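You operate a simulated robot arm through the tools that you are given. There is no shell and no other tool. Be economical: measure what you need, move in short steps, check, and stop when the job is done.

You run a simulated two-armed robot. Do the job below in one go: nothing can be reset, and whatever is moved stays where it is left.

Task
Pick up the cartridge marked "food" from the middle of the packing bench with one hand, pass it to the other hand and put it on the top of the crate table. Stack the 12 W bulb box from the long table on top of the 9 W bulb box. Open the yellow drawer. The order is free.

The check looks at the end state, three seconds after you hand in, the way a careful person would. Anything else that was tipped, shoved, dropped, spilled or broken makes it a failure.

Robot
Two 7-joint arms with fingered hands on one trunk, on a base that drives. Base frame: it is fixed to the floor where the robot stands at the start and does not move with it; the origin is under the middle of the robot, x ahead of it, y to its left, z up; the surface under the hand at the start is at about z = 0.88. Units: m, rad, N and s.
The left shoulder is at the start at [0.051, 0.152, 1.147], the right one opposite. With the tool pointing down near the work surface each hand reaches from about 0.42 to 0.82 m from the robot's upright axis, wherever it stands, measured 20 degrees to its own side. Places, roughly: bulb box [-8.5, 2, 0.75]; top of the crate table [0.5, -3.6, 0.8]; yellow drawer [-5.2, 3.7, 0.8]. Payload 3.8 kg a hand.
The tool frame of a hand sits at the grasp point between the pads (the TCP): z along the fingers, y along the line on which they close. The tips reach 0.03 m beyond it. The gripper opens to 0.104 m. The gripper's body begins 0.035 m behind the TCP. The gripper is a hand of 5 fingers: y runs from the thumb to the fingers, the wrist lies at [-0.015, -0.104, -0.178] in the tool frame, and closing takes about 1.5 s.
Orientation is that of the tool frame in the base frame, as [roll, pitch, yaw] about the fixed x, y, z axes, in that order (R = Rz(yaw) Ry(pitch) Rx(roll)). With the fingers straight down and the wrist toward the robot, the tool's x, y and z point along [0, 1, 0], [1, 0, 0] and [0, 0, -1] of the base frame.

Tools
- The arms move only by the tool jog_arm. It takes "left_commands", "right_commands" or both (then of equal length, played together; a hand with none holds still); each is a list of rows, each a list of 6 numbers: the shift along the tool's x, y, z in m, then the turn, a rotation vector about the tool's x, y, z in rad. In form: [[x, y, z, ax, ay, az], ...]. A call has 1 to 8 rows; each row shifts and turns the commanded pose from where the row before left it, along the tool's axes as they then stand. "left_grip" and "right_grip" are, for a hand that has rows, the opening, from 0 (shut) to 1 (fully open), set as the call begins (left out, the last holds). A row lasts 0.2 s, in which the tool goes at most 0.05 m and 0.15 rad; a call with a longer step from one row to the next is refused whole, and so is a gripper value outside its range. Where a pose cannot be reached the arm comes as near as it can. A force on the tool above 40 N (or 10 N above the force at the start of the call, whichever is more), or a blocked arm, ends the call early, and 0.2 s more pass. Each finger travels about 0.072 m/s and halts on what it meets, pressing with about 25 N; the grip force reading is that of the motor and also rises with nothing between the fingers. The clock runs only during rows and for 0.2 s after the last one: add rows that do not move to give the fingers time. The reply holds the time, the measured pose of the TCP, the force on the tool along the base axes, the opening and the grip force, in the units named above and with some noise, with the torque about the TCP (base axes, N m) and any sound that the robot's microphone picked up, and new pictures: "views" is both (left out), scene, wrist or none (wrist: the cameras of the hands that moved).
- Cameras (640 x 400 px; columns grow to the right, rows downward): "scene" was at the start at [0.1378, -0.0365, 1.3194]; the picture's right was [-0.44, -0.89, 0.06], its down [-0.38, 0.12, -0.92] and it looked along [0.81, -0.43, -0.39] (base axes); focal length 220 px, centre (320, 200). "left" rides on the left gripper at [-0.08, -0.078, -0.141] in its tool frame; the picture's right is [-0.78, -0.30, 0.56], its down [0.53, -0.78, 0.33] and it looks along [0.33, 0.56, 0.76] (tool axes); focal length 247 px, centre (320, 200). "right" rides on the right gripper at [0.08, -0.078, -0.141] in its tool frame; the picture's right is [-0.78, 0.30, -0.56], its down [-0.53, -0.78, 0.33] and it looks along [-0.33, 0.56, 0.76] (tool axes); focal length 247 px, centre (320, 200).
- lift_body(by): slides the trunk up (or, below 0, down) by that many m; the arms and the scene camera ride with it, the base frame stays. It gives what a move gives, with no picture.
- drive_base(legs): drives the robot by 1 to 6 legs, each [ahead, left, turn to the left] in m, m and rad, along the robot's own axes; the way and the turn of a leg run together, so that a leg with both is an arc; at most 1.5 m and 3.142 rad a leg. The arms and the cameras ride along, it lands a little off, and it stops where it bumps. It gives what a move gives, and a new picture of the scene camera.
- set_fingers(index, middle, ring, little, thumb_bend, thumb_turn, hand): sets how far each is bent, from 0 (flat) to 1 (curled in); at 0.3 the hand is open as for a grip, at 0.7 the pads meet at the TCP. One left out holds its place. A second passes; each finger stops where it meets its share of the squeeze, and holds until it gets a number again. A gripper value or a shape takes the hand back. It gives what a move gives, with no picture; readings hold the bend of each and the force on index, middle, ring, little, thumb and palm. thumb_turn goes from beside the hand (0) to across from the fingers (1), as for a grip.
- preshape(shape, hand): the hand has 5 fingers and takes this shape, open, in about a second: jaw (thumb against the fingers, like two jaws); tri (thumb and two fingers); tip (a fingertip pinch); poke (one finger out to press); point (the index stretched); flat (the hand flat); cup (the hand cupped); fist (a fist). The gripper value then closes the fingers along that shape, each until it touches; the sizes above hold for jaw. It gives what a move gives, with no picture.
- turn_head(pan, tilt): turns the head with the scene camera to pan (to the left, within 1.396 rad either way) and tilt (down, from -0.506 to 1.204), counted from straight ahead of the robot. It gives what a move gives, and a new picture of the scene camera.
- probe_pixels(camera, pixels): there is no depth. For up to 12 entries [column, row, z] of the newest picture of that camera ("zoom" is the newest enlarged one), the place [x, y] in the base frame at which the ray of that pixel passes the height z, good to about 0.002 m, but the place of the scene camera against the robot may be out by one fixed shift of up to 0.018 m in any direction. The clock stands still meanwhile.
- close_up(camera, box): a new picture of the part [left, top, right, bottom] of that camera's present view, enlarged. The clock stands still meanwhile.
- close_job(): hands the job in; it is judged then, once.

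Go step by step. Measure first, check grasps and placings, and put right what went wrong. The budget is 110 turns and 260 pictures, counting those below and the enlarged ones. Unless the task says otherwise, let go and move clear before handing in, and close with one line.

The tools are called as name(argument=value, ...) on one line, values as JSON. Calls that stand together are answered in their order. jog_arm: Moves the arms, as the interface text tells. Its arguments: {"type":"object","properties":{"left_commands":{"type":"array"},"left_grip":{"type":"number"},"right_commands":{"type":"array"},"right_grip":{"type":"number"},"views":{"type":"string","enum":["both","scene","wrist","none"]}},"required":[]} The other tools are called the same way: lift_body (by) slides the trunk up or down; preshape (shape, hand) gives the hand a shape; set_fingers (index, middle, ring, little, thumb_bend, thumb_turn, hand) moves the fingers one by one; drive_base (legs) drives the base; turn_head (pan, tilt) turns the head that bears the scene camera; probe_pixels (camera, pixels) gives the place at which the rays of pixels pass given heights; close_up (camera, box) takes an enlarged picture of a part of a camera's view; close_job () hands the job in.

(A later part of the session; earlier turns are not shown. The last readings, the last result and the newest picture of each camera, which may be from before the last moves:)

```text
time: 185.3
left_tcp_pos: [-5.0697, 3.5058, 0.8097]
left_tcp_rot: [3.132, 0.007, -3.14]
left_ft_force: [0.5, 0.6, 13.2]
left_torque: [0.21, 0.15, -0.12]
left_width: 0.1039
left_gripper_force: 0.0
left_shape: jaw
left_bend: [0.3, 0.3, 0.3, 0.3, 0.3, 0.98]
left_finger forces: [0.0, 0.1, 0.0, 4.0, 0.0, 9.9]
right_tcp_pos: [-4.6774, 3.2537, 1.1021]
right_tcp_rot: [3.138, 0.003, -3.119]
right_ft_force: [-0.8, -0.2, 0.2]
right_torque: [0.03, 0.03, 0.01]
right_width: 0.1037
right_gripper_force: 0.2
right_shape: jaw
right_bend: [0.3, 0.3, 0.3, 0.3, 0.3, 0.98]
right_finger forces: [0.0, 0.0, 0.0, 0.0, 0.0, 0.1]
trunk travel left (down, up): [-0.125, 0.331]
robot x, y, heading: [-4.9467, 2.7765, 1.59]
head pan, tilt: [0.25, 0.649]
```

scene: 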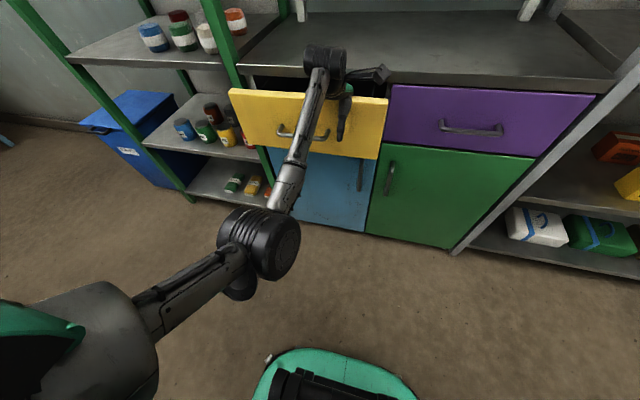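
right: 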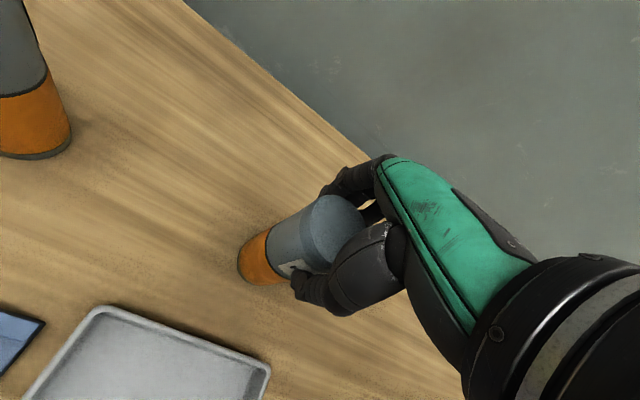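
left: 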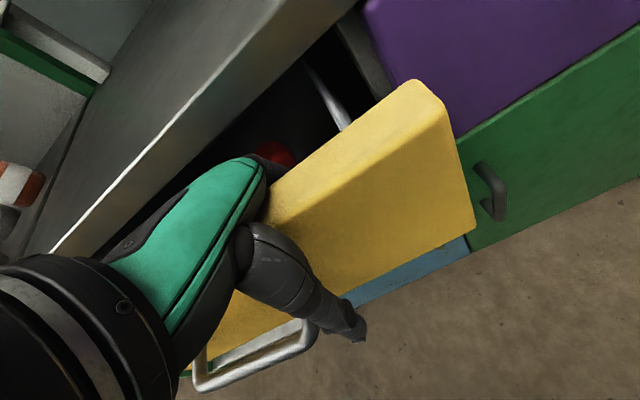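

The palm rests on the panel top, with the fingers behind it and the thumb in front. I'll ease up 4 mm and close.

jog_arm(left_commands=[[0, 0, -0.006, 0, 0, 0], [0, 0, 0, 0, 0, 0], [0, 0, 0, 0, 0, 0], [0, 0, 0, 0, 0, 0], [0, 0, 0, 0, 0, 0], [0, 0, 0, 0, 0, 0]], left_grip=0, views="none")

jog_arm(left_commands=[[0, -0.02, 0, 0, 0, 0], [0, -0.02, 0, 0, 0, 0], [0, -0.02, 0, 0, 0, 0], [0, -0.02, 0, 0, 0, 0], [0, 0, 0, 0, 0, 0]], views="both")

```text
time: 186.7
left_tcp_pos: [-5.0695, 3.505, 0.8115]
left_tcp_rot: [-3.141, 0.009, -3.141]
left_ft_force: [-0.8, -0.8, -0.9]
left_torque: [-0.23, -0.09, -0.3]
left_width: 0.0345
left_gripper_force: 24.8
left_shape: jaw
left_bend: [0.74, 0.45, 0.42, 0.4, 0.74, 1.0]
left_finger forces: [11.3, 6.1, 2.9, 4.2, 23.9, 2.7]
right_tcp_pos: [-4.6782, 3.2573, 1.0997]
right_tcp_rot: [-3.14, 0.003, -3.121]
right_ft_force: [-0.5, -0.4, 0.2]
right_torque: [-0.03, 0.06, -0.01]
right_width: 0.1039
right_gripper_force: 0.1
right_shape: jaw
right_bend: [0.3, 0.3, 0.3, 0.3, 0.3, 0.98]
right_finger forces: [0.0, 0.0, 0.0, 0.0, 0.0, 0.0]
trunk travel left (down, up): [-0.125, 0.331]
robot x, y, heading: [-4.945, 2.7821, 1.591]
head pan, tilt: [0.25, 0.649]
```

```text
time: 187.9
left_tcp_pos: [-5.0698, 3.4257, 0.8118]
left_tcp_rot: [3.139, 0.009, -3.139]
left_ft_force: [-3.3, -0.5, 1.3]
left_torque: [-0.19, 0.0, -0.25]
left_width: 0.0348
left_gripper_force: 25.2
left_shape: jaw
left_bend: [0.74, 0.45, 0.42, 0.42, 0.74, 1.0]
left_finger forces: [11.5, 6.2, 3.0, 4.5, 24.7, 2.6]
right_tcp_pos: [-4.6787, 3.2576, 1.0998]
right_tcp_rot: [-3.141, 0.002, -3.118]
right_ft_force: [-1.1, 0.1, 0.0]
right_torque: [0.02, 0.01, -0.02]
right_width: 0.1038
right_gripper_force: 0.0
right_shape: jaw
right_bend: [0.3, 0.3, 0.3, 0.3, 0.3, 0.98]
right_finger forces: [0.1, 0.0, 0.0, 0.0, 0.0, 0.0]
trunk travel left (down, up): [-0.125, 0.331]
robot x, y, heading: [-4.9472, 2.7805, 1.59]
head pan, tilt: [0.25, 0.649]
```

scene: 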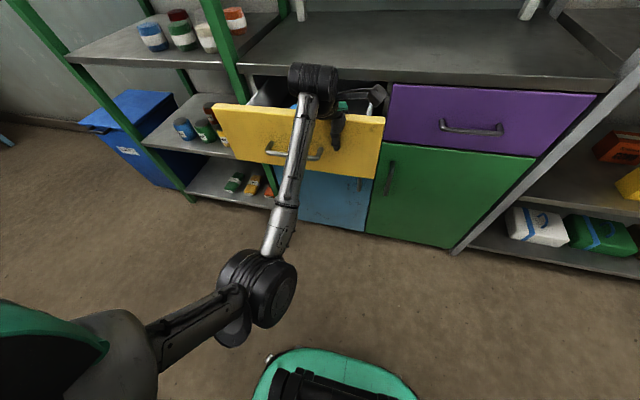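
left: 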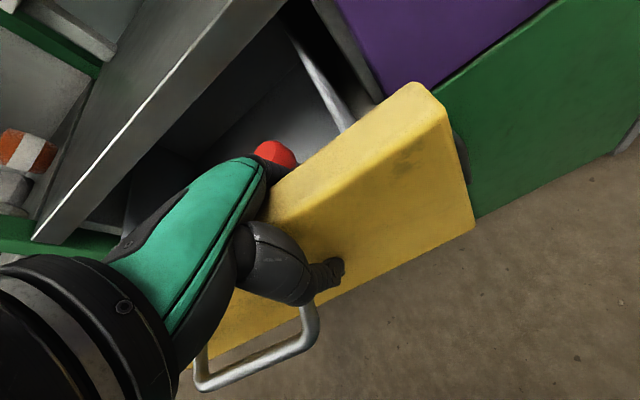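

The drawer slides easily now, open about 16 cm. I'll keep pulling.

jog_arm(left_commands=[[0, -0.025, 0, 0, 0, 0], [0, -0.025, 0, 0, 0, 0], [0, -0.025, 0, 0, 0, 0], [0, -0.025, 0, 0, 0, 0], [0, -0.02, 0, 0, 0, 0], [0, 0, 0, 0, 0, 0]], views="both")

```text
time: 189.3
left_tcp_pos: [-5.0691, 3.3042, 0.8102]
left_tcp_rot: [3.139, 0.009, -3.14]
left_ft_force: [-1.2, -0.1, 2.9]
left_torque: [-0.15, 0.04, -0.21]
left_width: 0.0346
left_gripper_force: 24.9
left_shape: jaw
left_bend: [0.74, 0.45, 0.42, 0.42, 0.74, 1.0]
left_finger forces: [11.4, 6.2, 2.9, 4.2, 24.9, 2.7]
right_tcp_pos: [-4.678, 3.2558, 1.1015]
right_tcp_rot: [3.14, 0.002, -3.121]
right_ft_force: [-0.3, 0.1, 0.1]
right_torque: [0.01, 0.01, -0.02]
right_width: 0.1042
right_gripper_force: 0.0
right_shape: jaw
right_bend: [0.3, 0.3, 0.3, 0.3, 0.3, 0.98]
right_finger forces: [0.0, 0.0, 0.1, 0.1, 0.0, 0.0]
trunk travel left (down, up): [-0.125, 0.331]
robot x, y, heading: [-4.949, 2.781, 1.591]
head pan, tilt: [0.25, 0.649]
```

scene: 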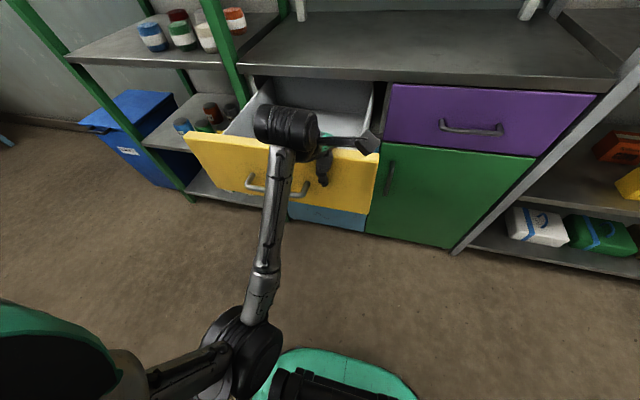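
left: 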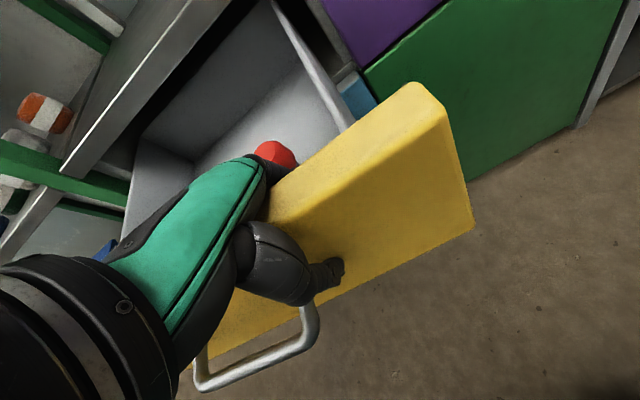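

The drawer is out about 28 cm and its back wall is visible, so it's well open. I'll release and lift straight up.

jog_arm(left_commands=[[0, 0, 0, 0, 0, 0], [0, 0, 0, 0, 0, 0], [0, 0, 0, 0, 0, 0], [0, 0, 0, 0, 0, 0]], left_grip=1, views="none")

jog_arm(left_commands=[[0, 0.003, -0.03, 0, 0, 0], [0, 0, -0.04, 0, 0, 0], [0, 0, -0.04, 0, 0, 0], [0, 0, -0.04, 0, 0, 0], [0, 0, -0.04, 0, 0, 0], [0, 0, 0, 0, 0, 0]], views="both")

```text
time: 190.3
left_tcp_pos: [-5.0693, 3.3052, 0.811]
left_tcp_rot: [3.14, 0.01, -3.139]
left_ft_force: [0.0, -1.1, 2.7]
left_torque: [0.04, 0.0, -0.02]
left_width: 0.1036
left_gripper_force: 0.1
left_shape: jaw
left_bend: [0.3, 0.3, 0.3, 0.3, 0.3, 0.98]
left_finger forces: [0.0, 0.0, 0.1, 0.7, 0.0, 2.1]
right_tcp_pos: [-4.6781, 3.2572, 1.1012]
right_tcp_rot: [-3.142, 0.001, -3.121]
right_ft_force: [0.3, -0.2, 0.4]
right_torque: [-0.03, -0.01, 0.01]
right_width: 0.1041
right_gripper_force: 0.1
right_shape: jaw
right_bend: [0.3, 0.3, 0.3, 0.3, 0.3, 0.98]
right_finger forces: [0.0, 0.0, 0.0, 0.0, 0.0, 0.0]
trunk travel left (down, up): [-0.125, 0.331]
robot x, y, heading: [-4.9455, 2.7805, 1.59]
head pan, tilt: [0.25, 0.649]
```

```text
time: 191.7
left_tcp_pos: [-5.0677, 3.3513, 0.9559]
left_tcp_rot: [3.138, 0.007, -3.14]
left_ft_force: [0.3, 0.3, -0.3]
left_torque: [0.02, -0.02, -0.01]
left_width: 0.1036
left_gripper_force: 0.1
left_shape: jaw
left_bend: [0.3, 0.3, 0.3, 0.3, 0.3, 0.98]
left_finger forces: [0.1, 0.1, 0.1, 0.1, 0.0, 0.0]
left hand out of reach, approached as far as the arm can: row 3, 4, 5
right_tcp_pos: [-4.6777, 3.2562, 1.1005]
right_tcp_rot: [3.141, 0.001, -3.12]
right_ft_force: [-0.6, -0.9, 0.5]
right_torque: [-0.01, 0.01, 0.0]
right_width: 0.1041
right_gripper_force: 0.0
right_shape: jaw
right_bend: [0.3, 0.3, 0.3, 0.3, 0.3, 0.98]
right_finger forces: [0.0, 0.0, 0.1, 0.0, 0.0, 0.0]
trunk travel left (down, up): [-0.125, 0.331]
robot x, y, heading: [-4.9498, 2.7786, 1.59]
head pan, tilt: [0.25, 0.649]
```

scene: 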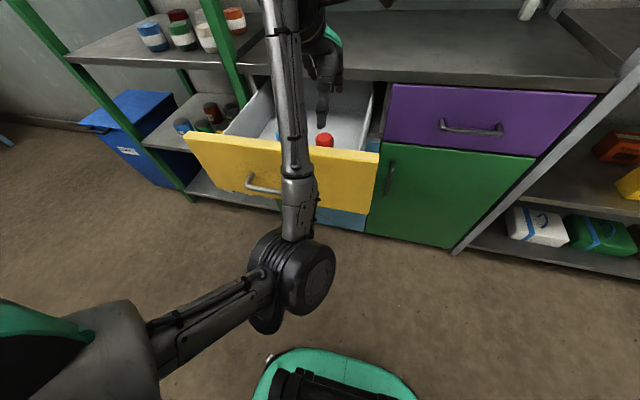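
left: 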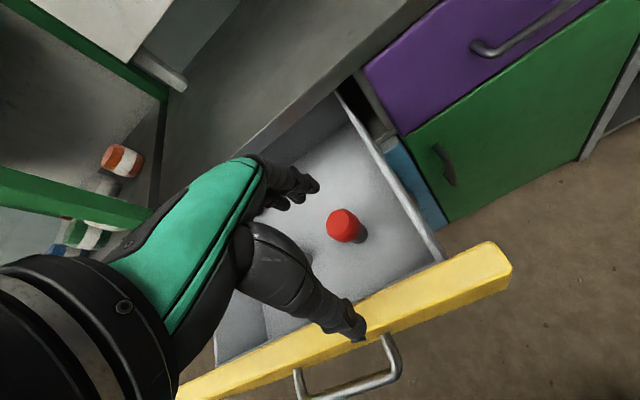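

The drawer is open and the bottle inside still stands. I'll raise the trunk to clear the drawer and sidestep left along the aisle toward the far table.

lift_body(by=0.2)

drive_base(legs=[[0, 1.2, 0]])

turn_head(pan=1.3, tilt=0.35)

```text
time: 193.8
left_tcp_pos: [-5.0673, 3.3515, 1.1555]
left_tcp_rot: [3.141, 0.008, -3.14]
left_ft_force: [0.5, 0.5, 0.7]
left_torque: [0.01, -0.01, -0.01]
left_width: 0.1039
left_gripper_force: 0.1
left_shape: jaw
left_bend: [0.3, 0.3, 0.3, 0.3, 0.3, 0.98]
left_finger forces: [0.1, 0.0, 0.1, 0.0, 0.0, 0.1]
right_tcp_pos: [-4.6767, 3.2566, 1.2989]
right_tcp_rot: [-3.141, 0.002, -3.121]
right_ft_force: [-0.1, 1.3, 0.2]
right_torque: [-0.01, 0.02, -0.03]
right_width: 0.1039
right_gripper_force: 0.1
right_shape: jaw
right_bend: [0.3, 0.3, 0.3, 0.3, 0.3, 0.98]
right_finger forces: [0.0, 0.0, 0.0, 0.0, 0.0, 0.1]
trunk travel left (down, up): [-0.325, 0.131]
robot x, y, heading: [-4.9458, 2.7783, 1.586]
head pan, tilt: [0.25, 0.649]
```

```text
time: 199.9
left_tcp_pos: [-6.262, 3.3343, 1.1555]
left_tcp_rot: [3.139, 0.007, 3.133]
left_ft_force: [-0.4, -1.2, 0.0]
left_torque: [0.01, 0.05, 0.01]
left_width: 0.1038
left_gripper_force: 0.0
left_shape: jaw
left_bend: [0.3, 0.3, 0.3, 0.3, 0.3, 0.98]
left_finger forces: [0.0, 0.0, 0.0, 0.0, 0.0, 0.1]
right_tcp_pos: [-5.8719, 3.2363, 1.2998]
right_tcp_rot: [3.141, -0.001, -3.131]
right_ft_force: [0.6, -0.3, 0.6]
right_torque: [-0.02, 0.0, 0.04]
right_width: 0.1038
right_gripper_force: 0.1
right_shape: jaw
right_bend: [0.3, 0.3, 0.3, 0.3, 0.3, 0.98]
right_finger forces: [0.0, 0.1, 0.0, 0.1, 0.0, 0.0]
trunk travel left (down, up): [-0.325, 0.131]
robot x, y, heading: [-6.1484, 2.7633, 1.577]
head pan, tilt: [0.25, 0.649]
```

scene: 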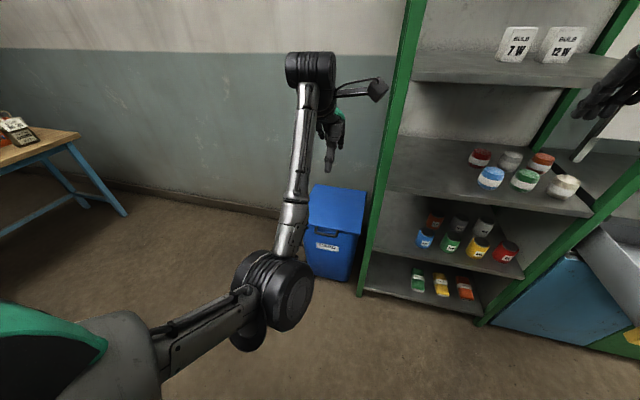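

```text
time: 201.2
left_tcp_pos: [-6.2616, 3.3339, 1.156]
left_tcp_rot: [3.14, 0.009, 3.133]
left_ft_force: [0.0, -0.8, 0.1]
left_torque: [-0.01, -0.01, -0.01]
left_width: 0.1037
left_gripper_force: 0.1
left_shape: jaw
left_bend: [0.3, 0.3, 0.3, 0.3, 0.3, 0.98]
left_finger forces: [0.0, 0.0, 0.0, 0.1, 0.0, 0.1]
right_tcp_pos: [-5.872, 3.2358, 1.3003]
right_tcp_rot: [3.142, 0.002, -3.129]
right_ft_force: [0.8, 0.1, 0.0]
right_torque: [0.0, -0.01, 0.0]
right_width: 0.1038
right_gripper_force: 0.1
right_shape: jaw
right_bend: [0.3, 0.3, 0.3, 0.3, 0.3, 0.98]
right_finger forces: [0.1, 0.1, 0.1, 0.0, 0.1, 0.0]
trunk travel left (down, up): [-0.325, 0.131]
robot x, y, heading: [-6.1468, 2.7618, 1.579]
head pan, tilt: [1.3, 0.351]
```

scene: 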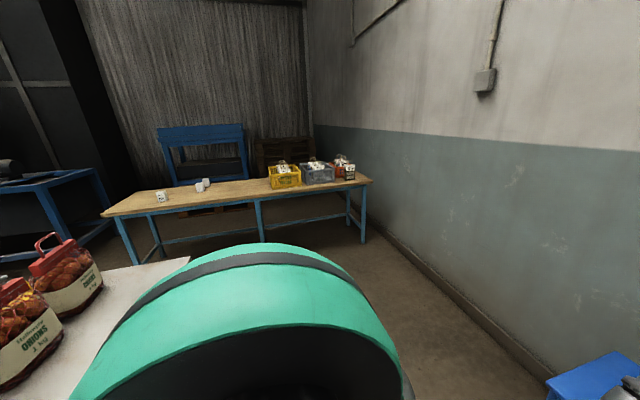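

The small bulb boxes on the far wooden table are at (162,197) and (200,187). I'll enlarge them.

close_up(camera="scene", box=[130, 165, 260, 245])

probe_pixels(camera="scene", pixels=[[102, 216, 0.75], [373, 183, 0.75], [160, 202, 0.75], [198, 192, 0.75], [206, 186, 0.75], [115, 204, 0.75], [190, 258, 0.85]])

```text
4.92 times, centred on (195, 205) of scene
```

zoom: 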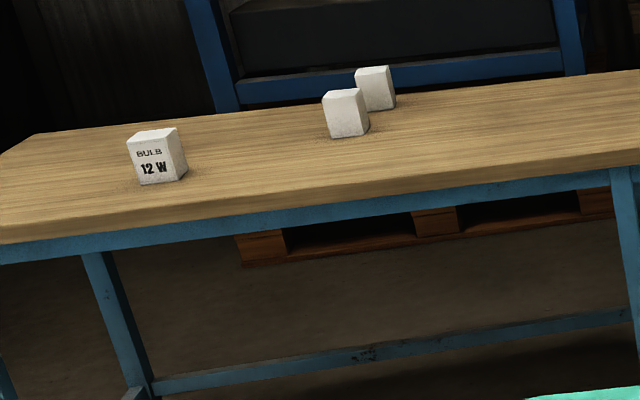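

```text
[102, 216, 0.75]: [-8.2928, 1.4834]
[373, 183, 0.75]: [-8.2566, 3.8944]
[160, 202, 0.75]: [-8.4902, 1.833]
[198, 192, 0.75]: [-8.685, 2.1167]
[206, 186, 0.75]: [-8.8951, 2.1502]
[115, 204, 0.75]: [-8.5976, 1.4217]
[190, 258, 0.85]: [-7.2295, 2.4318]
```

The 12 W box is at (-8.49,1.83). Two more boxes at about (-8.7,2.1) and (-8.9,2.15) hide their labels from here. I'll move past the end of the metal table and turn to face the wooden one.

drive_base(legs=[[0.05, 0.8, 0], [0, 0.75, 0], [0, 0, 1.56]])

turn_head(pan=0.5, tilt=0.45)

```text
time: 212.9
left_tcp_pos: [-8.2524, 2.6819, 1.1558]
left_tcp_rot: [3.138, 0.008, -1.581]
left_ft_force: [-0.1, -0.2, 0.0]
left_torque: [-0.04, -0.01, 0.02]
left_width: 0.1033
left_gripper_force: 0.1
left_shape: jaw
left_bend: [0.3, 0.3, 0.3, 0.3, 0.3, 0.98]
left_finger forces: [0.0, 0.0, 0.0, 0.0, 0.0, 0.0]
right_tcp_pos: [-8.1541, 3.0712, 1.3017]
right_tcp_rot: [3.141, 0.002, -1.561]
right_ft_force: [-0.4, 0.4, -0.7]
right_torque: [-0.01, 0.01, 0.02]
right_width: 0.1038
right_gripper_force: 0.1
right_shape: jaw
right_bend: [0.3, 0.3, 0.3, 0.3, 0.3, 0.98]
right_finger forces: [0.0, 0.0, 0.0, 0.0, 0.0, 0.0]
trunk travel left (down, up): [-0.325, 0.131]
robot x, y, heading: [-7.6752, 2.7969, -3.138]
head pan, tilt: [1.3, 0.351]
```

scene: 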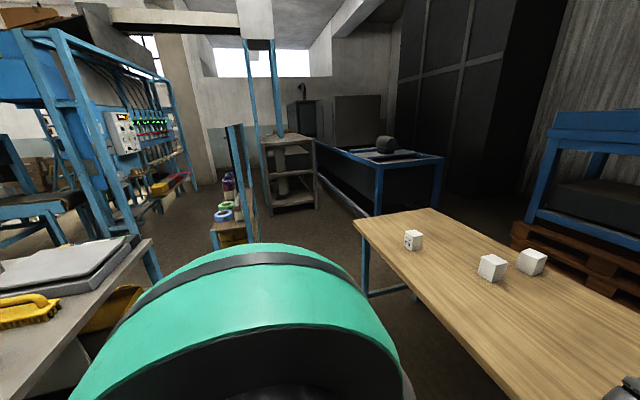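

```text
time: 214.0
left_tcp_pos: [-8.2526, 2.6804, 1.1564]
left_tcp_rot: [3.139, 0.009, -1.58]
left_ft_force: [0.0, 0.5, 0.2]
left_torque: [0.0, 0.01, 0.0]
left_width: 0.1035
left_gripper_force: 0.0
left_shape: jaw
left_bend: [0.3, 0.3, 0.3, 0.3, 0.3, 0.98]
left_finger forces: [0.0, 0.0, 0.1, 0.0, 0.1, 0.0]
right_tcp_pos: [-8.1538, 3.072, 1.299]
right_tcp_rot: [-3.142, 0.001, -1.562]
right_ft_force: [0.7, -1.0, -0.8]
right_torque: [0.04, 0.01, -0.04]
right_width: 0.104
right_gripper_force: 0.0
right_shape: jaw
right_bend: [0.3, 0.3, 0.3, 0.3, 0.3, 0.98]
right_finger forces: [0.0, 0.1, 0.1, 0.0, 0.0, 0.0]
trunk travel left (down, up): [-0.325, 0.131]
robot x, y, heading: [-7.681, 2.7989, -3.135]
head pan, tilt: [0.499, 0.45]
```

scene: 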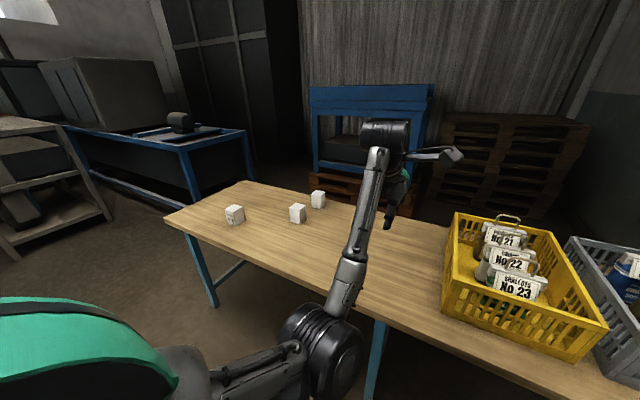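

The metal table's end is at x≈-7.24, so I have room. I'll sidestep left to stand in front of the boxes.

drive_base(legs=[[0.08, 0.75, 0]])

turn_head(pan=0.1, tilt=0.65)

```text
time: 218.1
left_tcp_pos: [-8.3293, 1.9421, 1.1568]
left_tcp_rot: [3.14, 0.008, -1.582]
left_ft_force: [-0.9, -0.4, -0.9]
left_torque: [0.0, 0.01, 0.01]
left_width: 0.1036
left_gripper_force: 0.1
left_shape: jaw
left_bend: [0.3, 0.3, 0.3, 0.3, 0.3, 0.98]
left_finger forces: [0.0, 0.0, 0.1, 0.0, 0.0, 0.0]
right_tcp_pos: [-8.2299, 2.3316, 1.3004]
right_tcp_rot: [-3.141, -0.001, -1.564]
right_ft_force: [0.7, 0.3, 0.4]
right_torque: [0.0, 0.03, 0.01]
right_width: 0.1038
right_gripper_force: 0.0
right_shape: jaw
right_bend: [0.3, 0.3, 0.3, 0.3, 0.3, 0.98]
right_finger forces: [0.1, 0.0, 0.1, 0.1, 0.0, 0.0]
trunk travel left (down, up): [-0.325, 0.131]
robot x, y, heading: [-7.7568, 2.0571, -3.137]
head pan, tilt: [0.499, 0.45]
```

scene: 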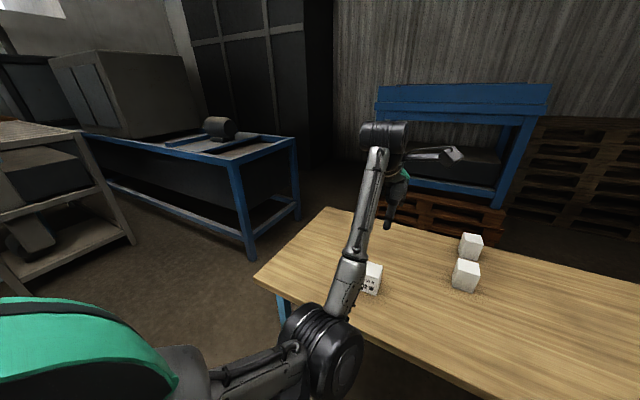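

```text
time: 218.9
left_tcp_pos: [-8.3297, 1.9416, 1.1561]
left_tcp_rot: [3.14, 0.007, -1.582]
left_ft_force: [0.3, 0.6, -0.2]
left_torque: [0.02, 0.02, -0.03]
left_width: 0.1038
left_gripper_force: 0.1
left_shape: jaw
left_bend: [0.3, 0.3, 0.3, 0.3, 0.3, 0.98]
left_finger forces: [0.0, 0.0, 0.0, 0.0, 0.0, 0.0]
right_tcp_pos: [-8.2285, 2.3307, 1.3005]
right_tcp_rot: [-3.141, 0.003, -1.562]
right_ft_force: [0.2, -0.5, 0.0]
right_torque: [0.0, 0.0, 0.0]
right_width: 0.1041
right_gripper_force: 0.0
right_shape: jaw
right_bend: [0.3, 0.3, 0.3, 0.3, 0.3, 0.98]
right_finger forces: [0.0, 0.0, 0.1, 0.1, 0.0, 0.1]
trunk travel left (down, up): [-0.325, 0.131]
robot x, y, heading: [-7.7553, 2.057, -3.132]
head pan, tilt: [0.099, 0.649]
```

scene: 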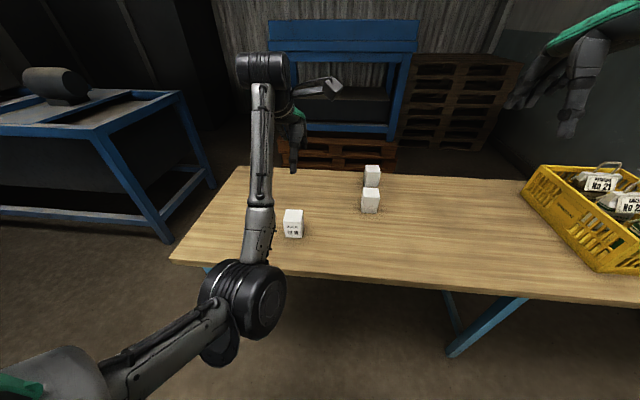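

I'll enlarge the boxes and check the wrist cameras for their labels.

close_up(camera="scene", box=[270, 150, 398, 245])

close_up(camera="left", box=[0, 0, 640, 400])

close_up(camera="right", box=[0, 0, 640, 400])

probe_pixels(camera="scene", pixels=[[293, 236, 0.75], [370, 211, 0.75], [372, 187, 0.75], [170, 260, 0.75], [285, 236, 0.75], [302, 236, 0.75], [293, 213, 0.8], [293, 213, 0.82]])

```text
4.21 times, centred on (334, 198) of scene
```

zoom: 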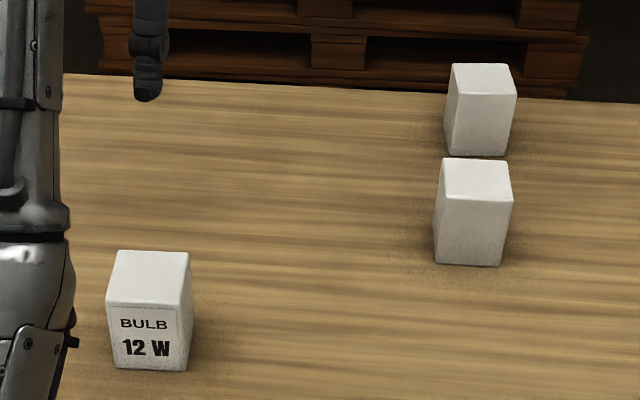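

```text
1.00 times, centred on (320, 200) of left (not enlarged: the box is as wide or as high as the picture)
```

zoom: 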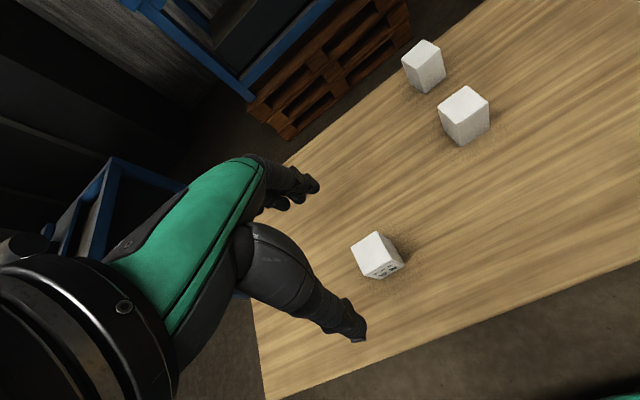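

```text
1.00 times, centred on (320, 200) of right (not enlarged: the box is as wide or as high as the picture)
```

zoom: 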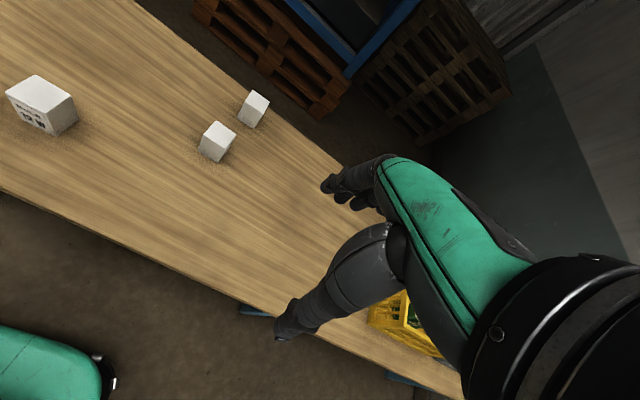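

```text
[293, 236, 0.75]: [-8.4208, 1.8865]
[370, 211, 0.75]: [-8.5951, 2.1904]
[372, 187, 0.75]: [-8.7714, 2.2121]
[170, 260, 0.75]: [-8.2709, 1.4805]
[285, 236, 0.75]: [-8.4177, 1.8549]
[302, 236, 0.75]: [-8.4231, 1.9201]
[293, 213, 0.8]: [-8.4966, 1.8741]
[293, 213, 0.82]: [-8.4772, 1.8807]
```

The 12 W box's label faces me, but the other two show blank faces on this side, so their labels must face away (-x). I need a view from the table's left end; I'll check the floor space there.

turn_head(pan=0.75, tilt=0.5)

lift_body(by=0.13)

```text
time: 220.0
left_tcp_pos: [-8.3277, 1.9409, 1.1567]
left_tcp_rot: [3.139, 0.008, -1.583]
left_ft_force: [0.4, -0.1, -0.3]
left_torque: [0.02, 0.02, 0.0]
left_width: 0.1034
left_gripper_force: 0.1
left_shape: jaw
left_bend: [0.3, 0.3, 0.3, 0.3, 0.3, 0.98]
left_finger forces: [0.0, 0.1, 0.0, 0.1, 0.0, 0.1]
right_tcp_pos: [-8.2301, 2.331, 1.2997]
right_tcp_rot: [-3.14, 0.002, -1.564]
right_ft_force: [0.2, 0.2, -0.1]
right_torque: [0.03, -0.04, -0.01]
right_width: 0.1039
right_gripper_force: 0.0
right_shape: jaw
right_bend: [0.3, 0.3, 0.3, 0.3, 0.3, 0.98]
right_finger forces: [0.0, 0.0, 0.0, 0.0, 0.1, 0.1]
trunk travel left (down, up): [-0.325, 0.131]
robot x, y, heading: [-7.7557, 2.0544, -3.133]
head pan, tilt: [0.75, 0.499]
```

scene: 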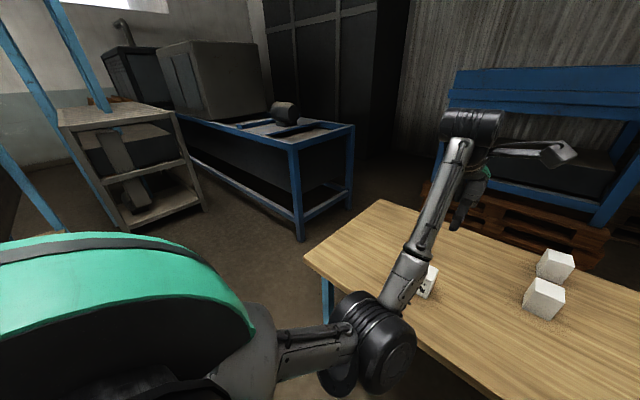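

```text
time: 221.6
left_tcp_pos: [-8.3293, 1.942, 1.2859]
left_tcp_rot: [3.141, 0.009, -1.585]
left_ft_force: [0.2, -0.2, -0.9]
left_torque: [-0.01, 0.02, -0.02]
left_width: 0.1038
left_gripper_force: 0.0
left_shape: jaw
left_bend: [0.3, 0.3, 0.3, 0.3, 0.3, 0.98]
left_finger forces: [0.0, 0.0, 0.0, 0.1, 0.1, 0.0]
right_tcp_pos: [-8.2293, 2.3319, 1.4303]
right_tcp_rot: [-3.141, 0.001, -1.561]
right_ft_force: [-0.1, 0.3, -0.3]
right_torque: [0.0, 0.0, -0.02]
right_width: 0.104
right_gripper_force: 0.1
right_shape: jaw
right_bend: [0.3, 0.3, 0.3, 0.3, 0.3, 0.98]
right_finger forces: [0.1, 0.0, 0.1, 0.0, 0.1, 0.0]
trunk travel left (down, up): [-0.455, 0.001]
robot x, y, heading: [-7.7547, 2.0529, -3.133]
head pan, tilt: [0.75, 0.499]
```

probe_pixels(camera="scene", pixels=[[301, 240, 0], [350, 208, 0], [200, 208, 0], [127, 230, 0], [380, 200, 0.75], [305, 262, 0.75], [600, 240, 0], [425, 200, 0], [355, 128, 0.85]])

```text
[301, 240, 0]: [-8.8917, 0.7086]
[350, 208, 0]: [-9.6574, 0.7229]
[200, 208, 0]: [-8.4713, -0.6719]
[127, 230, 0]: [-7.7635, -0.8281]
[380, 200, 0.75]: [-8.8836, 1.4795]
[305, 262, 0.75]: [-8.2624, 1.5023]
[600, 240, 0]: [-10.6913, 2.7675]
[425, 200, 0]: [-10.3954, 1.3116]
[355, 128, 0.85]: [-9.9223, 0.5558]
```

There's only a tight lane behind the table. Instead I'll get closer and yaw the left hand +90°, so its wrist camera sits beyond the front blank box and looks back at its far face.

drive_base(legs=[[0.13, 0, 0]])

jog_arm(left_commands=[[0, 0, 0, 0, 0, -0.145], [0, 0, 0, 0, 0, -0.145], [0, 0, 0, 0, 0, -0.145], [0, 0, 0, 0, 0, -0.145], [0, 0, 0, 0, 0, -0.145], [0, 0, 0, 0, 0, -0.145], [0, 0, 0, 0, 0, -0.145], [0, 0, 0, 0, 0, -0.145]], views="wrist")

```text
time: 222.8
left_tcp_pos: [-8.4543, 1.9418, 1.2873]
left_tcp_rot: [3.138, 0.007, -1.585]
left_ft_force: [0.7, -0.6, -0.5]
left_torque: [-0.02, 0.0, 0.01]
left_width: 0.1039
left_gripper_force: 0.1
left_shape: jaw
left_bend: [0.3, 0.3, 0.3, 0.3, 0.3, 0.98]
left_finger forces: [0.1, 0.0, 0.1, 0.0, 0.0, 0.0]
right_tcp_pos: [-8.3516, 2.3306, 1.4331]
right_tcp_rot: [3.138, 0.001, -1.565]
right_ft_force: [1.2, 0.2, -0.4]
right_torque: [0.06, 0.0, 0.0]
right_width: 0.1038
right_gripper_force: 0.1
right_shape: jaw
right_bend: [0.3, 0.3, 0.3, 0.3, 0.3, 0.98]
right_finger forces: [0.0, 0.0, 0.1, 0.0, 0.0, 0.0]
trunk travel left (down, up): [-0.455, 0.001]
robot x, y, heading: [-7.8814, 2.0552, -3.137]
head pan, tilt: [0.75, 0.499]
```

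scene: 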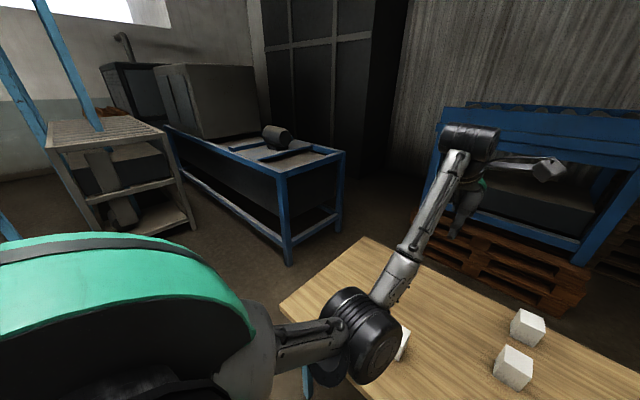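

```text
time: 224.6
left_tcp_pos: [-8.4609, 1.9389, 1.2844]
left_tcp_rot: [-3.137, 0.005, -0.422]
left_ft_force: [-0.4, -0.8, -0.2]
left_torque: [-0.02, 0.02, 0.01]
left_width: 0.1037
left_gripper_force: 0.1
left_shape: jaw
left_bend: [0.3, 0.3, 0.3, 0.3, 0.3, 0.98]
left_finger forces: [0.0, 0.0, 0.0, 0.1, 0.0, 0.0]
left hand out of reach, approached as far as the arm can: row 8
right_tcp_pos: [-8.3568, 2.3319, 1.4297]
right_tcp_rot: [-3.141, 0.001, -1.563]
right_ft_force: [-0.1, 0.7, -0.5]
right_torque: [0.01, -0.02, 0.02]
right_width: 0.104
right_gripper_force: 0.1
right_shape: jaw
right_bend: [0.3, 0.3, 0.3, 0.3, 0.3, 0.98]
right_finger forces: [0.0, 0.1, 0.0, 0.1, 0.0, 0.0]
trunk travel left (down, up): [-0.455, 0.001]
robot x, y, heading: [-7.887, 2.0516, -3.139]
head pan, tilt: [0.75, 0.499]
```

left: 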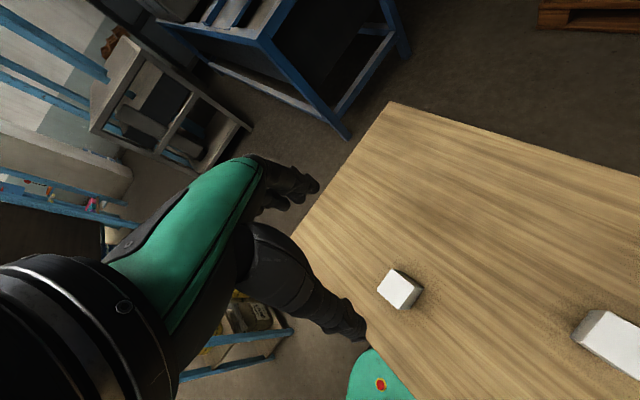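

The camera now looks back from beyond. I'll shift the hand forward-right so the front blank box's far face comes into view.

jog_arm(left_commands=[[-0.039, -0.0195, 0, 0, 0, 0], [-0.039, -0.0195, 0, 0, 0, 0], [-0.039, -0.0195, 0, 0, 0, 0], [-0.039, -0.0195, 0, 0, 0, 0], [-0.039, -0.0195, 0, 0, 0, 0], [-0.039, -0.0195, 0, 0, 0, 0], [-0.039, -0.0195, 0, 0, 0, 0], [-0.039, -0.0195, 0, 0, 0, 0]], views="wrist")

```text
time: 226.4
left_tcp_pos: [-8.5005, 2.0264, 1.2909]
left_tcp_rot: [-3.134, 0.004, -0.421]
left_ft_force: [1.2, -0.3, -0.6]
left_torque: [-0.03, -0.01, -0.01]
left_width: 0.1038
left_gripper_force: 0.1
left_shape: jaw
left_bend: [0.3, 0.3, 0.3, 0.3, 0.3, 0.97]
left_finger forces: [0.1, 0.1, 0.1, 0.0, 0.0, 0.0]
left hand out of reach, approached as far as the arm can: row 2, 3, 4, 5, 6, 7, 8
right_tcp_pos: [-8.3574, 2.3307, 1.4302]
right_tcp_rot: [3.141, 0.003, -1.563]
right_ft_force: [-0.2, 0.0, -0.7]
right_torque: [0.0, 0.0, 0.03]
right_width: 0.1038
right_gripper_force: 0.0
right_shape: jaw
right_bend: [0.3, 0.3, 0.3, 0.3, 0.3, 0.98]
right_finger forces: [0.0, 0.0, 0.1, 0.0, 0.0, 0.0]
trunk travel left (down, up): [-0.455, 0.001]
robot x, y, heading: [-7.8829, 2.0538, -3.134]
head pan, tilt: [0.75, 0.499]
```

left: 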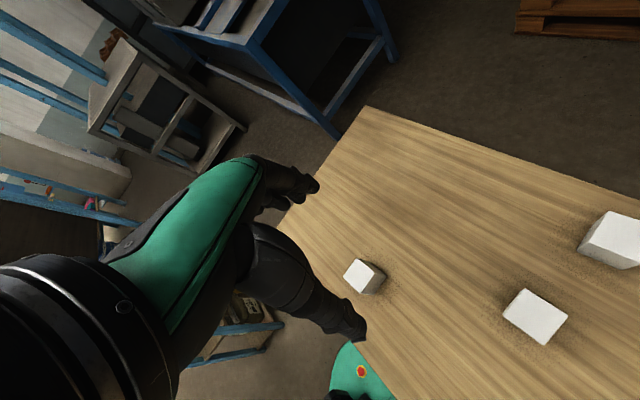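

The arm can't reach far enough. Driving to the table's left end lets the head camera see those faces obliquely. I'll straighten the left hand, back off slightly and look left first.

jog_arm(left_commands=[[0, 0, 0, 0, 0, 0.145], [0, 0, 0, 0, 0, 0.145], [0, 0, 0, 0, 0, 0.145], [0, 0, 0, 0, 0, 0.145], [0, 0, 0, 0, 0, 0.145], [0, 0, 0, 0, 0, 0.145], [0, 0, 0, 0, 0, 0.145], [0, 0, 0, 0, 0, 0.145]], views="none")

drive_base(legs=[[-0.12, 0, 0]])

turn_head(pan=1.39, tilt=0.6)

```text
time: 228.2
left_tcp_pos: [-8.4994, 2.0261, 1.2902]
left_tcp_rot: [3.14, 0.009, -1.587]
left_ft_force: [0.3, -0.7, 0.3]
left_torque: [0.01, -0.01, -0.02]
left_width: 0.104
left_gripper_force: 0.0
left_shape: jaw
left_bend: [0.3, 0.3, 0.3, 0.3, 0.3, 0.97]
left_finger forces: [0.0, 0.0, 0.0, 0.1, 0.0, 0.1]
right_tcp_pos: [-8.358, 2.331, 1.4308]
right_tcp_rot: [-3.141, 0.001, -1.563]
right_ft_force: [0.0, -0.1, -0.2]
right_torque: [0.01, 0.02, 0.0]
right_width: 0.1039
right_gripper_force: 0.1
right_shape: jaw
right_bend: [0.3, 0.3, 0.3, 0.3, 0.3, 0.98]
right_finger forces: [0.0, 0.1, 0.0, 0.0, 0.1, 0.0]
trunk travel left (down, up): [-0.455, 0.001]
robot x, y, heading: [-7.884, 2.0522, -3.14]
head pan, tilt: [0.75, 0.499]
```

```text
time: 229.5
left_tcp_pos: [-8.3832, 2.0257, 1.2884]
left_tcp_rot: [-3.14, 0.009, -1.584]
left_ft_force: [-0.2, 1.1, -0.7]
left_torque: [0.01, 0.03, -0.01]
left_width: 0.1039
left_gripper_force: 0.0
left_shape: jaw
left_bend: [0.3, 0.3, 0.3, 0.3, 0.3, 0.97]
left_finger forces: [0.0, 0.0, 0.1, 0.0, 0.0, 0.0]
right_tcp_pos: [-8.2422, 2.3296, 1.4277]
right_tcp_rot: [-3.135, 0.002, -1.561]
right_ft_force: [0.0, 0.0, -0.3]
right_torque: [0.0, -0.02, 0.0]
right_width: 0.1039
right_gripper_force: 0.0
right_shape: jaw
right_bend: [0.3, 0.3, 0.3, 0.3, 0.3, 0.98]
right_finger forces: [0.1, 0.1, 0.0, 0.1, 0.0, 0.0]
trunk travel left (down, up): [-0.455, 0.001]
robot x, y, heading: [-7.7652, 2.0575, -3.128]
head pan, tilt: [0.75, 0.499]
```

scene: 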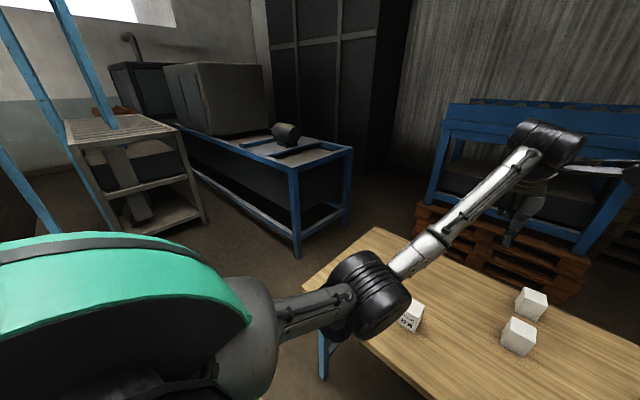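

```text
time: 230.5
left_tcp_pos: [-8.377, 2.026, 1.2906]
left_tcp_rot: [3.139, 0.008, -1.582]
left_ft_force: [-0.5, 0.8, 0.4]
left_torque: [-0.03, -0.04, 0.0]
left_width: 0.1041
left_gripper_force: 0.1
left_shape: jaw
left_bend: [0.3, 0.3, 0.3, 0.3, 0.3, 0.97]
left_finger forces: [0.0, 0.1, 0.1, 0.0, 0.0, 0.0]
right_tcp_pos: [-8.2349, 2.3319, 1.4301]
right_tcp_rot: [-3.14, 0.002, -1.562]
right_ft_force: [-1.7, -0.6, 0.2]
right_torque: [-0.03, -0.01, -0.03]
right_width: 0.1038
right_gripper_force: 0.0
right_shape: jaw
right_bend: [0.3, 0.3, 0.3, 0.3, 0.3, 0.98]
right_finger forces: [0.0, 0.0, 0.1, 0.1, 0.0, 0.0]
trunk travel left (down, up): [-0.455, 0.001]
robot x, y, heading: [-7.7609, 2.0565, -3.131]
head pan, tilt: [1.389, 0.6]
```

scene: 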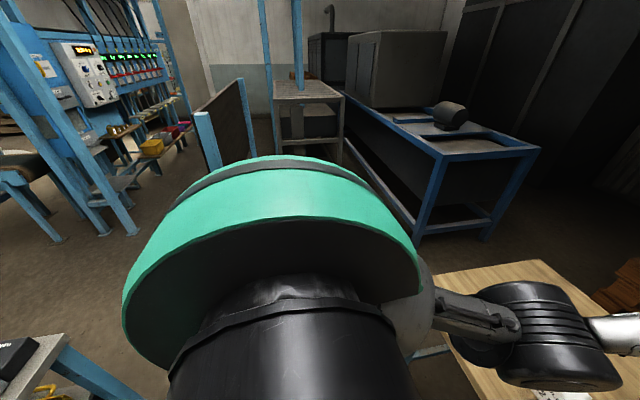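

probe_pixels(camera="scene", pixels=[[203, 115, 1.1], [203, 115, 1.3], [243, 80, 1.1], [132, 233, 0], [55, 240, 0], [420, 238, 0], [255, 150, 0], [190, 140, 0]])

turn_head(pan=1.0, tilt=1.0)

```text
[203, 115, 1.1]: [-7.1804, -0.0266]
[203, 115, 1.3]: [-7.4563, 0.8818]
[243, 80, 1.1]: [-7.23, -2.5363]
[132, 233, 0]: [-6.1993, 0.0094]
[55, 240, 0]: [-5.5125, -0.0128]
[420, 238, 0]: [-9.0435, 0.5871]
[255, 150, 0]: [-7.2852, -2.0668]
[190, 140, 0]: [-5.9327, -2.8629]
```

```text
time: 231.4
left_tcp_pos: [-8.3792, 2.0264, 1.2898]
left_tcp_rot: [-3.141, 0.009, -1.583]
left_ft_force: [0.1, -0.4, 1.1]
left_torque: [-0.03, 0.02, -0.02]
left_width: 0.104
left_gripper_force: 0.1
left_shape: jaw
left_bend: [0.3, 0.3, 0.3, 0.3, 0.3, 0.97]
left_finger forces: [0.0, 0.1, 0.1, 0.1, 0.1, 0.0]
right_tcp_pos: [-8.2369, 2.331, 1.4299]
right_tcp_rot: [-3.139, 0.001, -1.562]
right_ft_force: [0.2, 0.2, 0.0]
right_torque: [0.0, 0.0, -0.01]
right_width: 0.1037
right_gripper_force: 0.0
right_shape: jaw
right_bend: [0.3, 0.3, 0.3, 0.3, 0.3, 0.98]
right_finger forces: [0.0, 0.0, 0.0, 0.1, 0.0, 0.0]
trunk travel left (down, up): [-0.455, 0.001]
robot x, y, heading: [-7.764, 2.0578, -3.134]
head pan, tilt: [1.0, 1.0]
```

scene: 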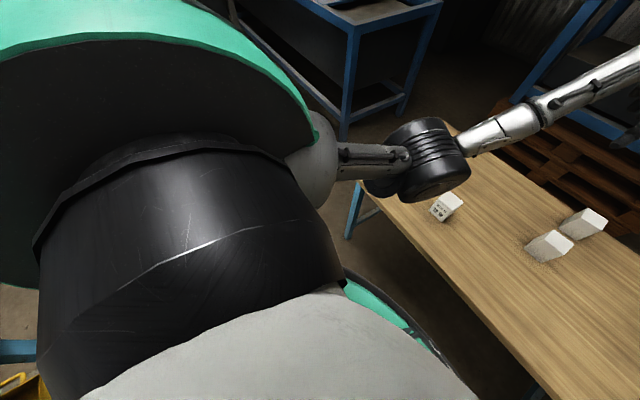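

The lane to the table's left end is free, with the rack well to the left. I'll drive to about (-8.68,1.08) and look right at the boxes' far faces.

drive_base(legs=[[0.08, 0.97, 0], [0.8, 0, 0]])

turn_head(pan=-1.3, tilt=0.55)

```text
time: 234.5
left_tcp_pos: [-8.4174, 1.4894, 1.295]
left_tcp_rot: [3.132, 0.005, -1.552]
left_ft_force: [0.4, -0.1, 0.8]
left_torque: [0.02, 0.04, -0.01]
left_width: 0.1037
left_gripper_force: 0.1
left_shape: jaw
left_bend: [0.3, 0.3, 0.3, 0.3, 0.3, 0.98]
left_finger forces: [0.1, 0.0, 0.1, 0.0, 0.0, 0.0]
right_tcp_pos: [-8.2837, 1.7994, 1.4328]
right_tcp_rot: [3.137, -0.003, -1.531]
right_ft_force: [1.2, -0.5, 0.2]
right_torque: [-0.01, 0.07, -0.02]
right_width: 0.1038
right_gripper_force: 0.1
right_shape: jaw
right_bend: [0.3, 0.3, 0.3, 0.3, 0.3, 0.98]
right_finger forces: [0.0, 0.0, 0.0, 0.0, 0.0, 0.0]
trunk travel left (down, up): [-0.455, 0.001]
robot x, y, heading: [-7.815, 1.5345, -3.105]
head pan, tilt: [1.0, 1.0]
stopped in leg 1: the robot was blocked; the commanded pose is now the measured one
```

scene: 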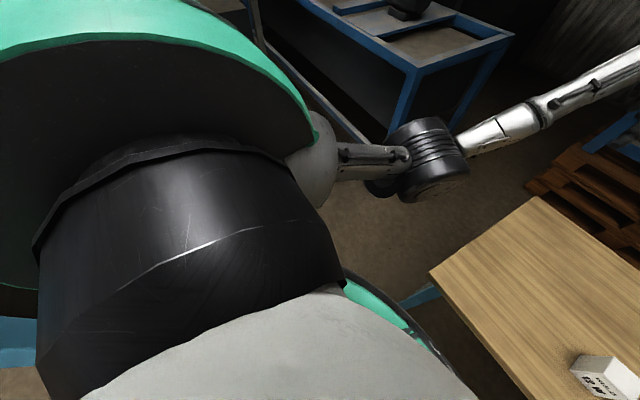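

```text
time: 236.6
left_tcp_pos: [-8.4255, 1.4838, 1.2908]
left_tcp_rot: [3.138, 0.008, -1.552]
left_ft_force: [-0.1, -0.6, -0.2]
left_torque: [-0.02, -0.04, -0.01]
left_width: 0.1038
left_gripper_force: 0.1
left_shape: jaw
left_bend: [0.3, 0.3, 0.3, 0.3, 0.3, 0.98]
left_finger forces: [0.0, 0.0, 0.1, 0.1, 0.0, 0.0]
right_tcp_pos: [-8.2939, 1.7925, 1.4303]
right_tcp_rot: [-3.14, 0.003, -1.532]
right_ft_force: [0.3, -0.3, 0.1]
right_torque: [0.04, 0.03, 0.01]
right_width: 0.1041
right_gripper_force: 0.0
right_shape: jaw
right_bend: [0.3, 0.3, 0.3, 0.3, 0.3, 0.98]
right_finger forces: [0.0, 0.0, 0.0, 0.0, 0.0, 0.1]
trunk travel left (down, up): [-0.455, 0.001]
robot x, y, heading: [-7.8132, 1.5346, -3.105]
head pan, tilt: [-1.3, 0.55]
```

scene: 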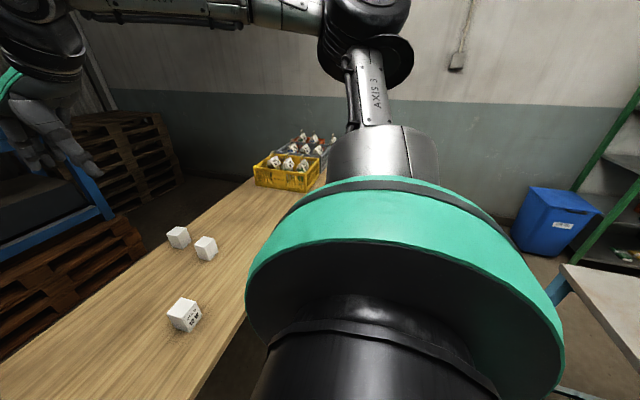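

The base was blocked at y≈1.53 by something on its left, probably the small bottle stand. I'll move away and look at it.

drive_base(legs=[[0, -0.6, 0]])

turn_head(pan=1.396, tilt=0.35)

```text
time: 240.0
left_tcp_pos: [-8.4463, 2.0811, 1.291]
left_tcp_rot: [3.14, 0.01, -1.553]
left_ft_force: [-0.3, -0.2, 0.3]
left_torque: [0.02, 0.03, 0.01]
left_width: 0.1039
left_gripper_force: 0.0
left_shape: jaw
left_bend: [0.3, 0.3, 0.3, 0.3, 0.3, 0.98]
left_finger forces: [0.1, 0.1, 0.0, 0.1, 0.1, 0.0]
right_tcp_pos: [-8.3134, 2.389, 1.4314]
right_tcp_rot: [3.141, 0.006, -1.534]
right_ft_force: [-1.0, 0.2, 0.2]
right_torque: [0.03, 0.05, 0.0]
right_width: 0.1039
right_gripper_force: 0.0
right_shape: jaw
right_bend: [0.3, 0.3, 0.3, 0.3, 0.3, 0.98]
right_finger forces: [0.0, 0.0, 0.0, 0.0, 0.0, 0.0]
trunk travel left (down, up): [-0.455, 0.001]
robot x, y, heading: [-7.8322, 2.1315, -3.106]
head pan, tilt: [-1.3, 0.55]
```

scene: 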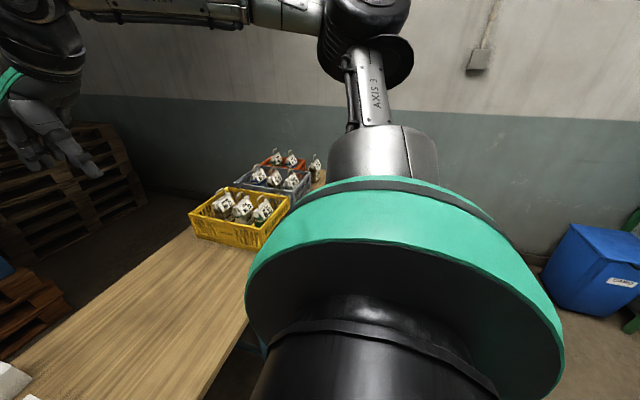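

```text
time: 242.4
left_tcp_pos: [-8.4467, 2.0823, 1.2896]
left_tcp_rot: [3.14, 0.009, -1.553]
left_ft_force: [-0.1, 0.6, 0.7]
left_torque: [0.02, -0.04, 0.0]
left_width: 0.1041
left_gripper_force: 0.1
left_shape: jaw
left_bend: [0.3, 0.3, 0.3, 0.3, 0.3, 0.98]
left_finger forces: [0.0, 0.0, 0.1, 0.0, 0.0, 0.0]
right_tcp_pos: [-8.3147, 2.3918, 1.4312]
right_tcp_rot: [-3.141, 0.0, -1.533]
right_ft_force: [0.9, 0.1, -0.3]
right_torque: [-0.01, 0.0, 0.01]
right_width: 0.1041
right_gripper_force: 0.0
right_shape: jaw
right_bend: [0.3, 0.3, 0.3, 0.3, 0.3, 0.98]
right_finger forces: [0.0, 0.1, 0.0, 0.0, 0.0, 0.0]
trunk travel left (down, up): [-0.455, 0.001]
robot x, y, heading: [-7.8331, 2.1295, -3.109]
head pan, tilt: [1.396, 0.351]
```

scene: 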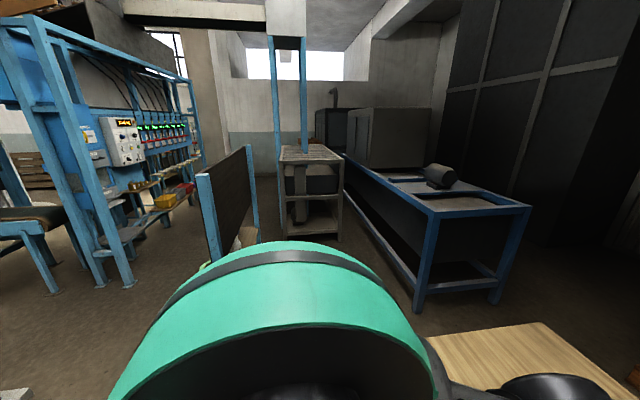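

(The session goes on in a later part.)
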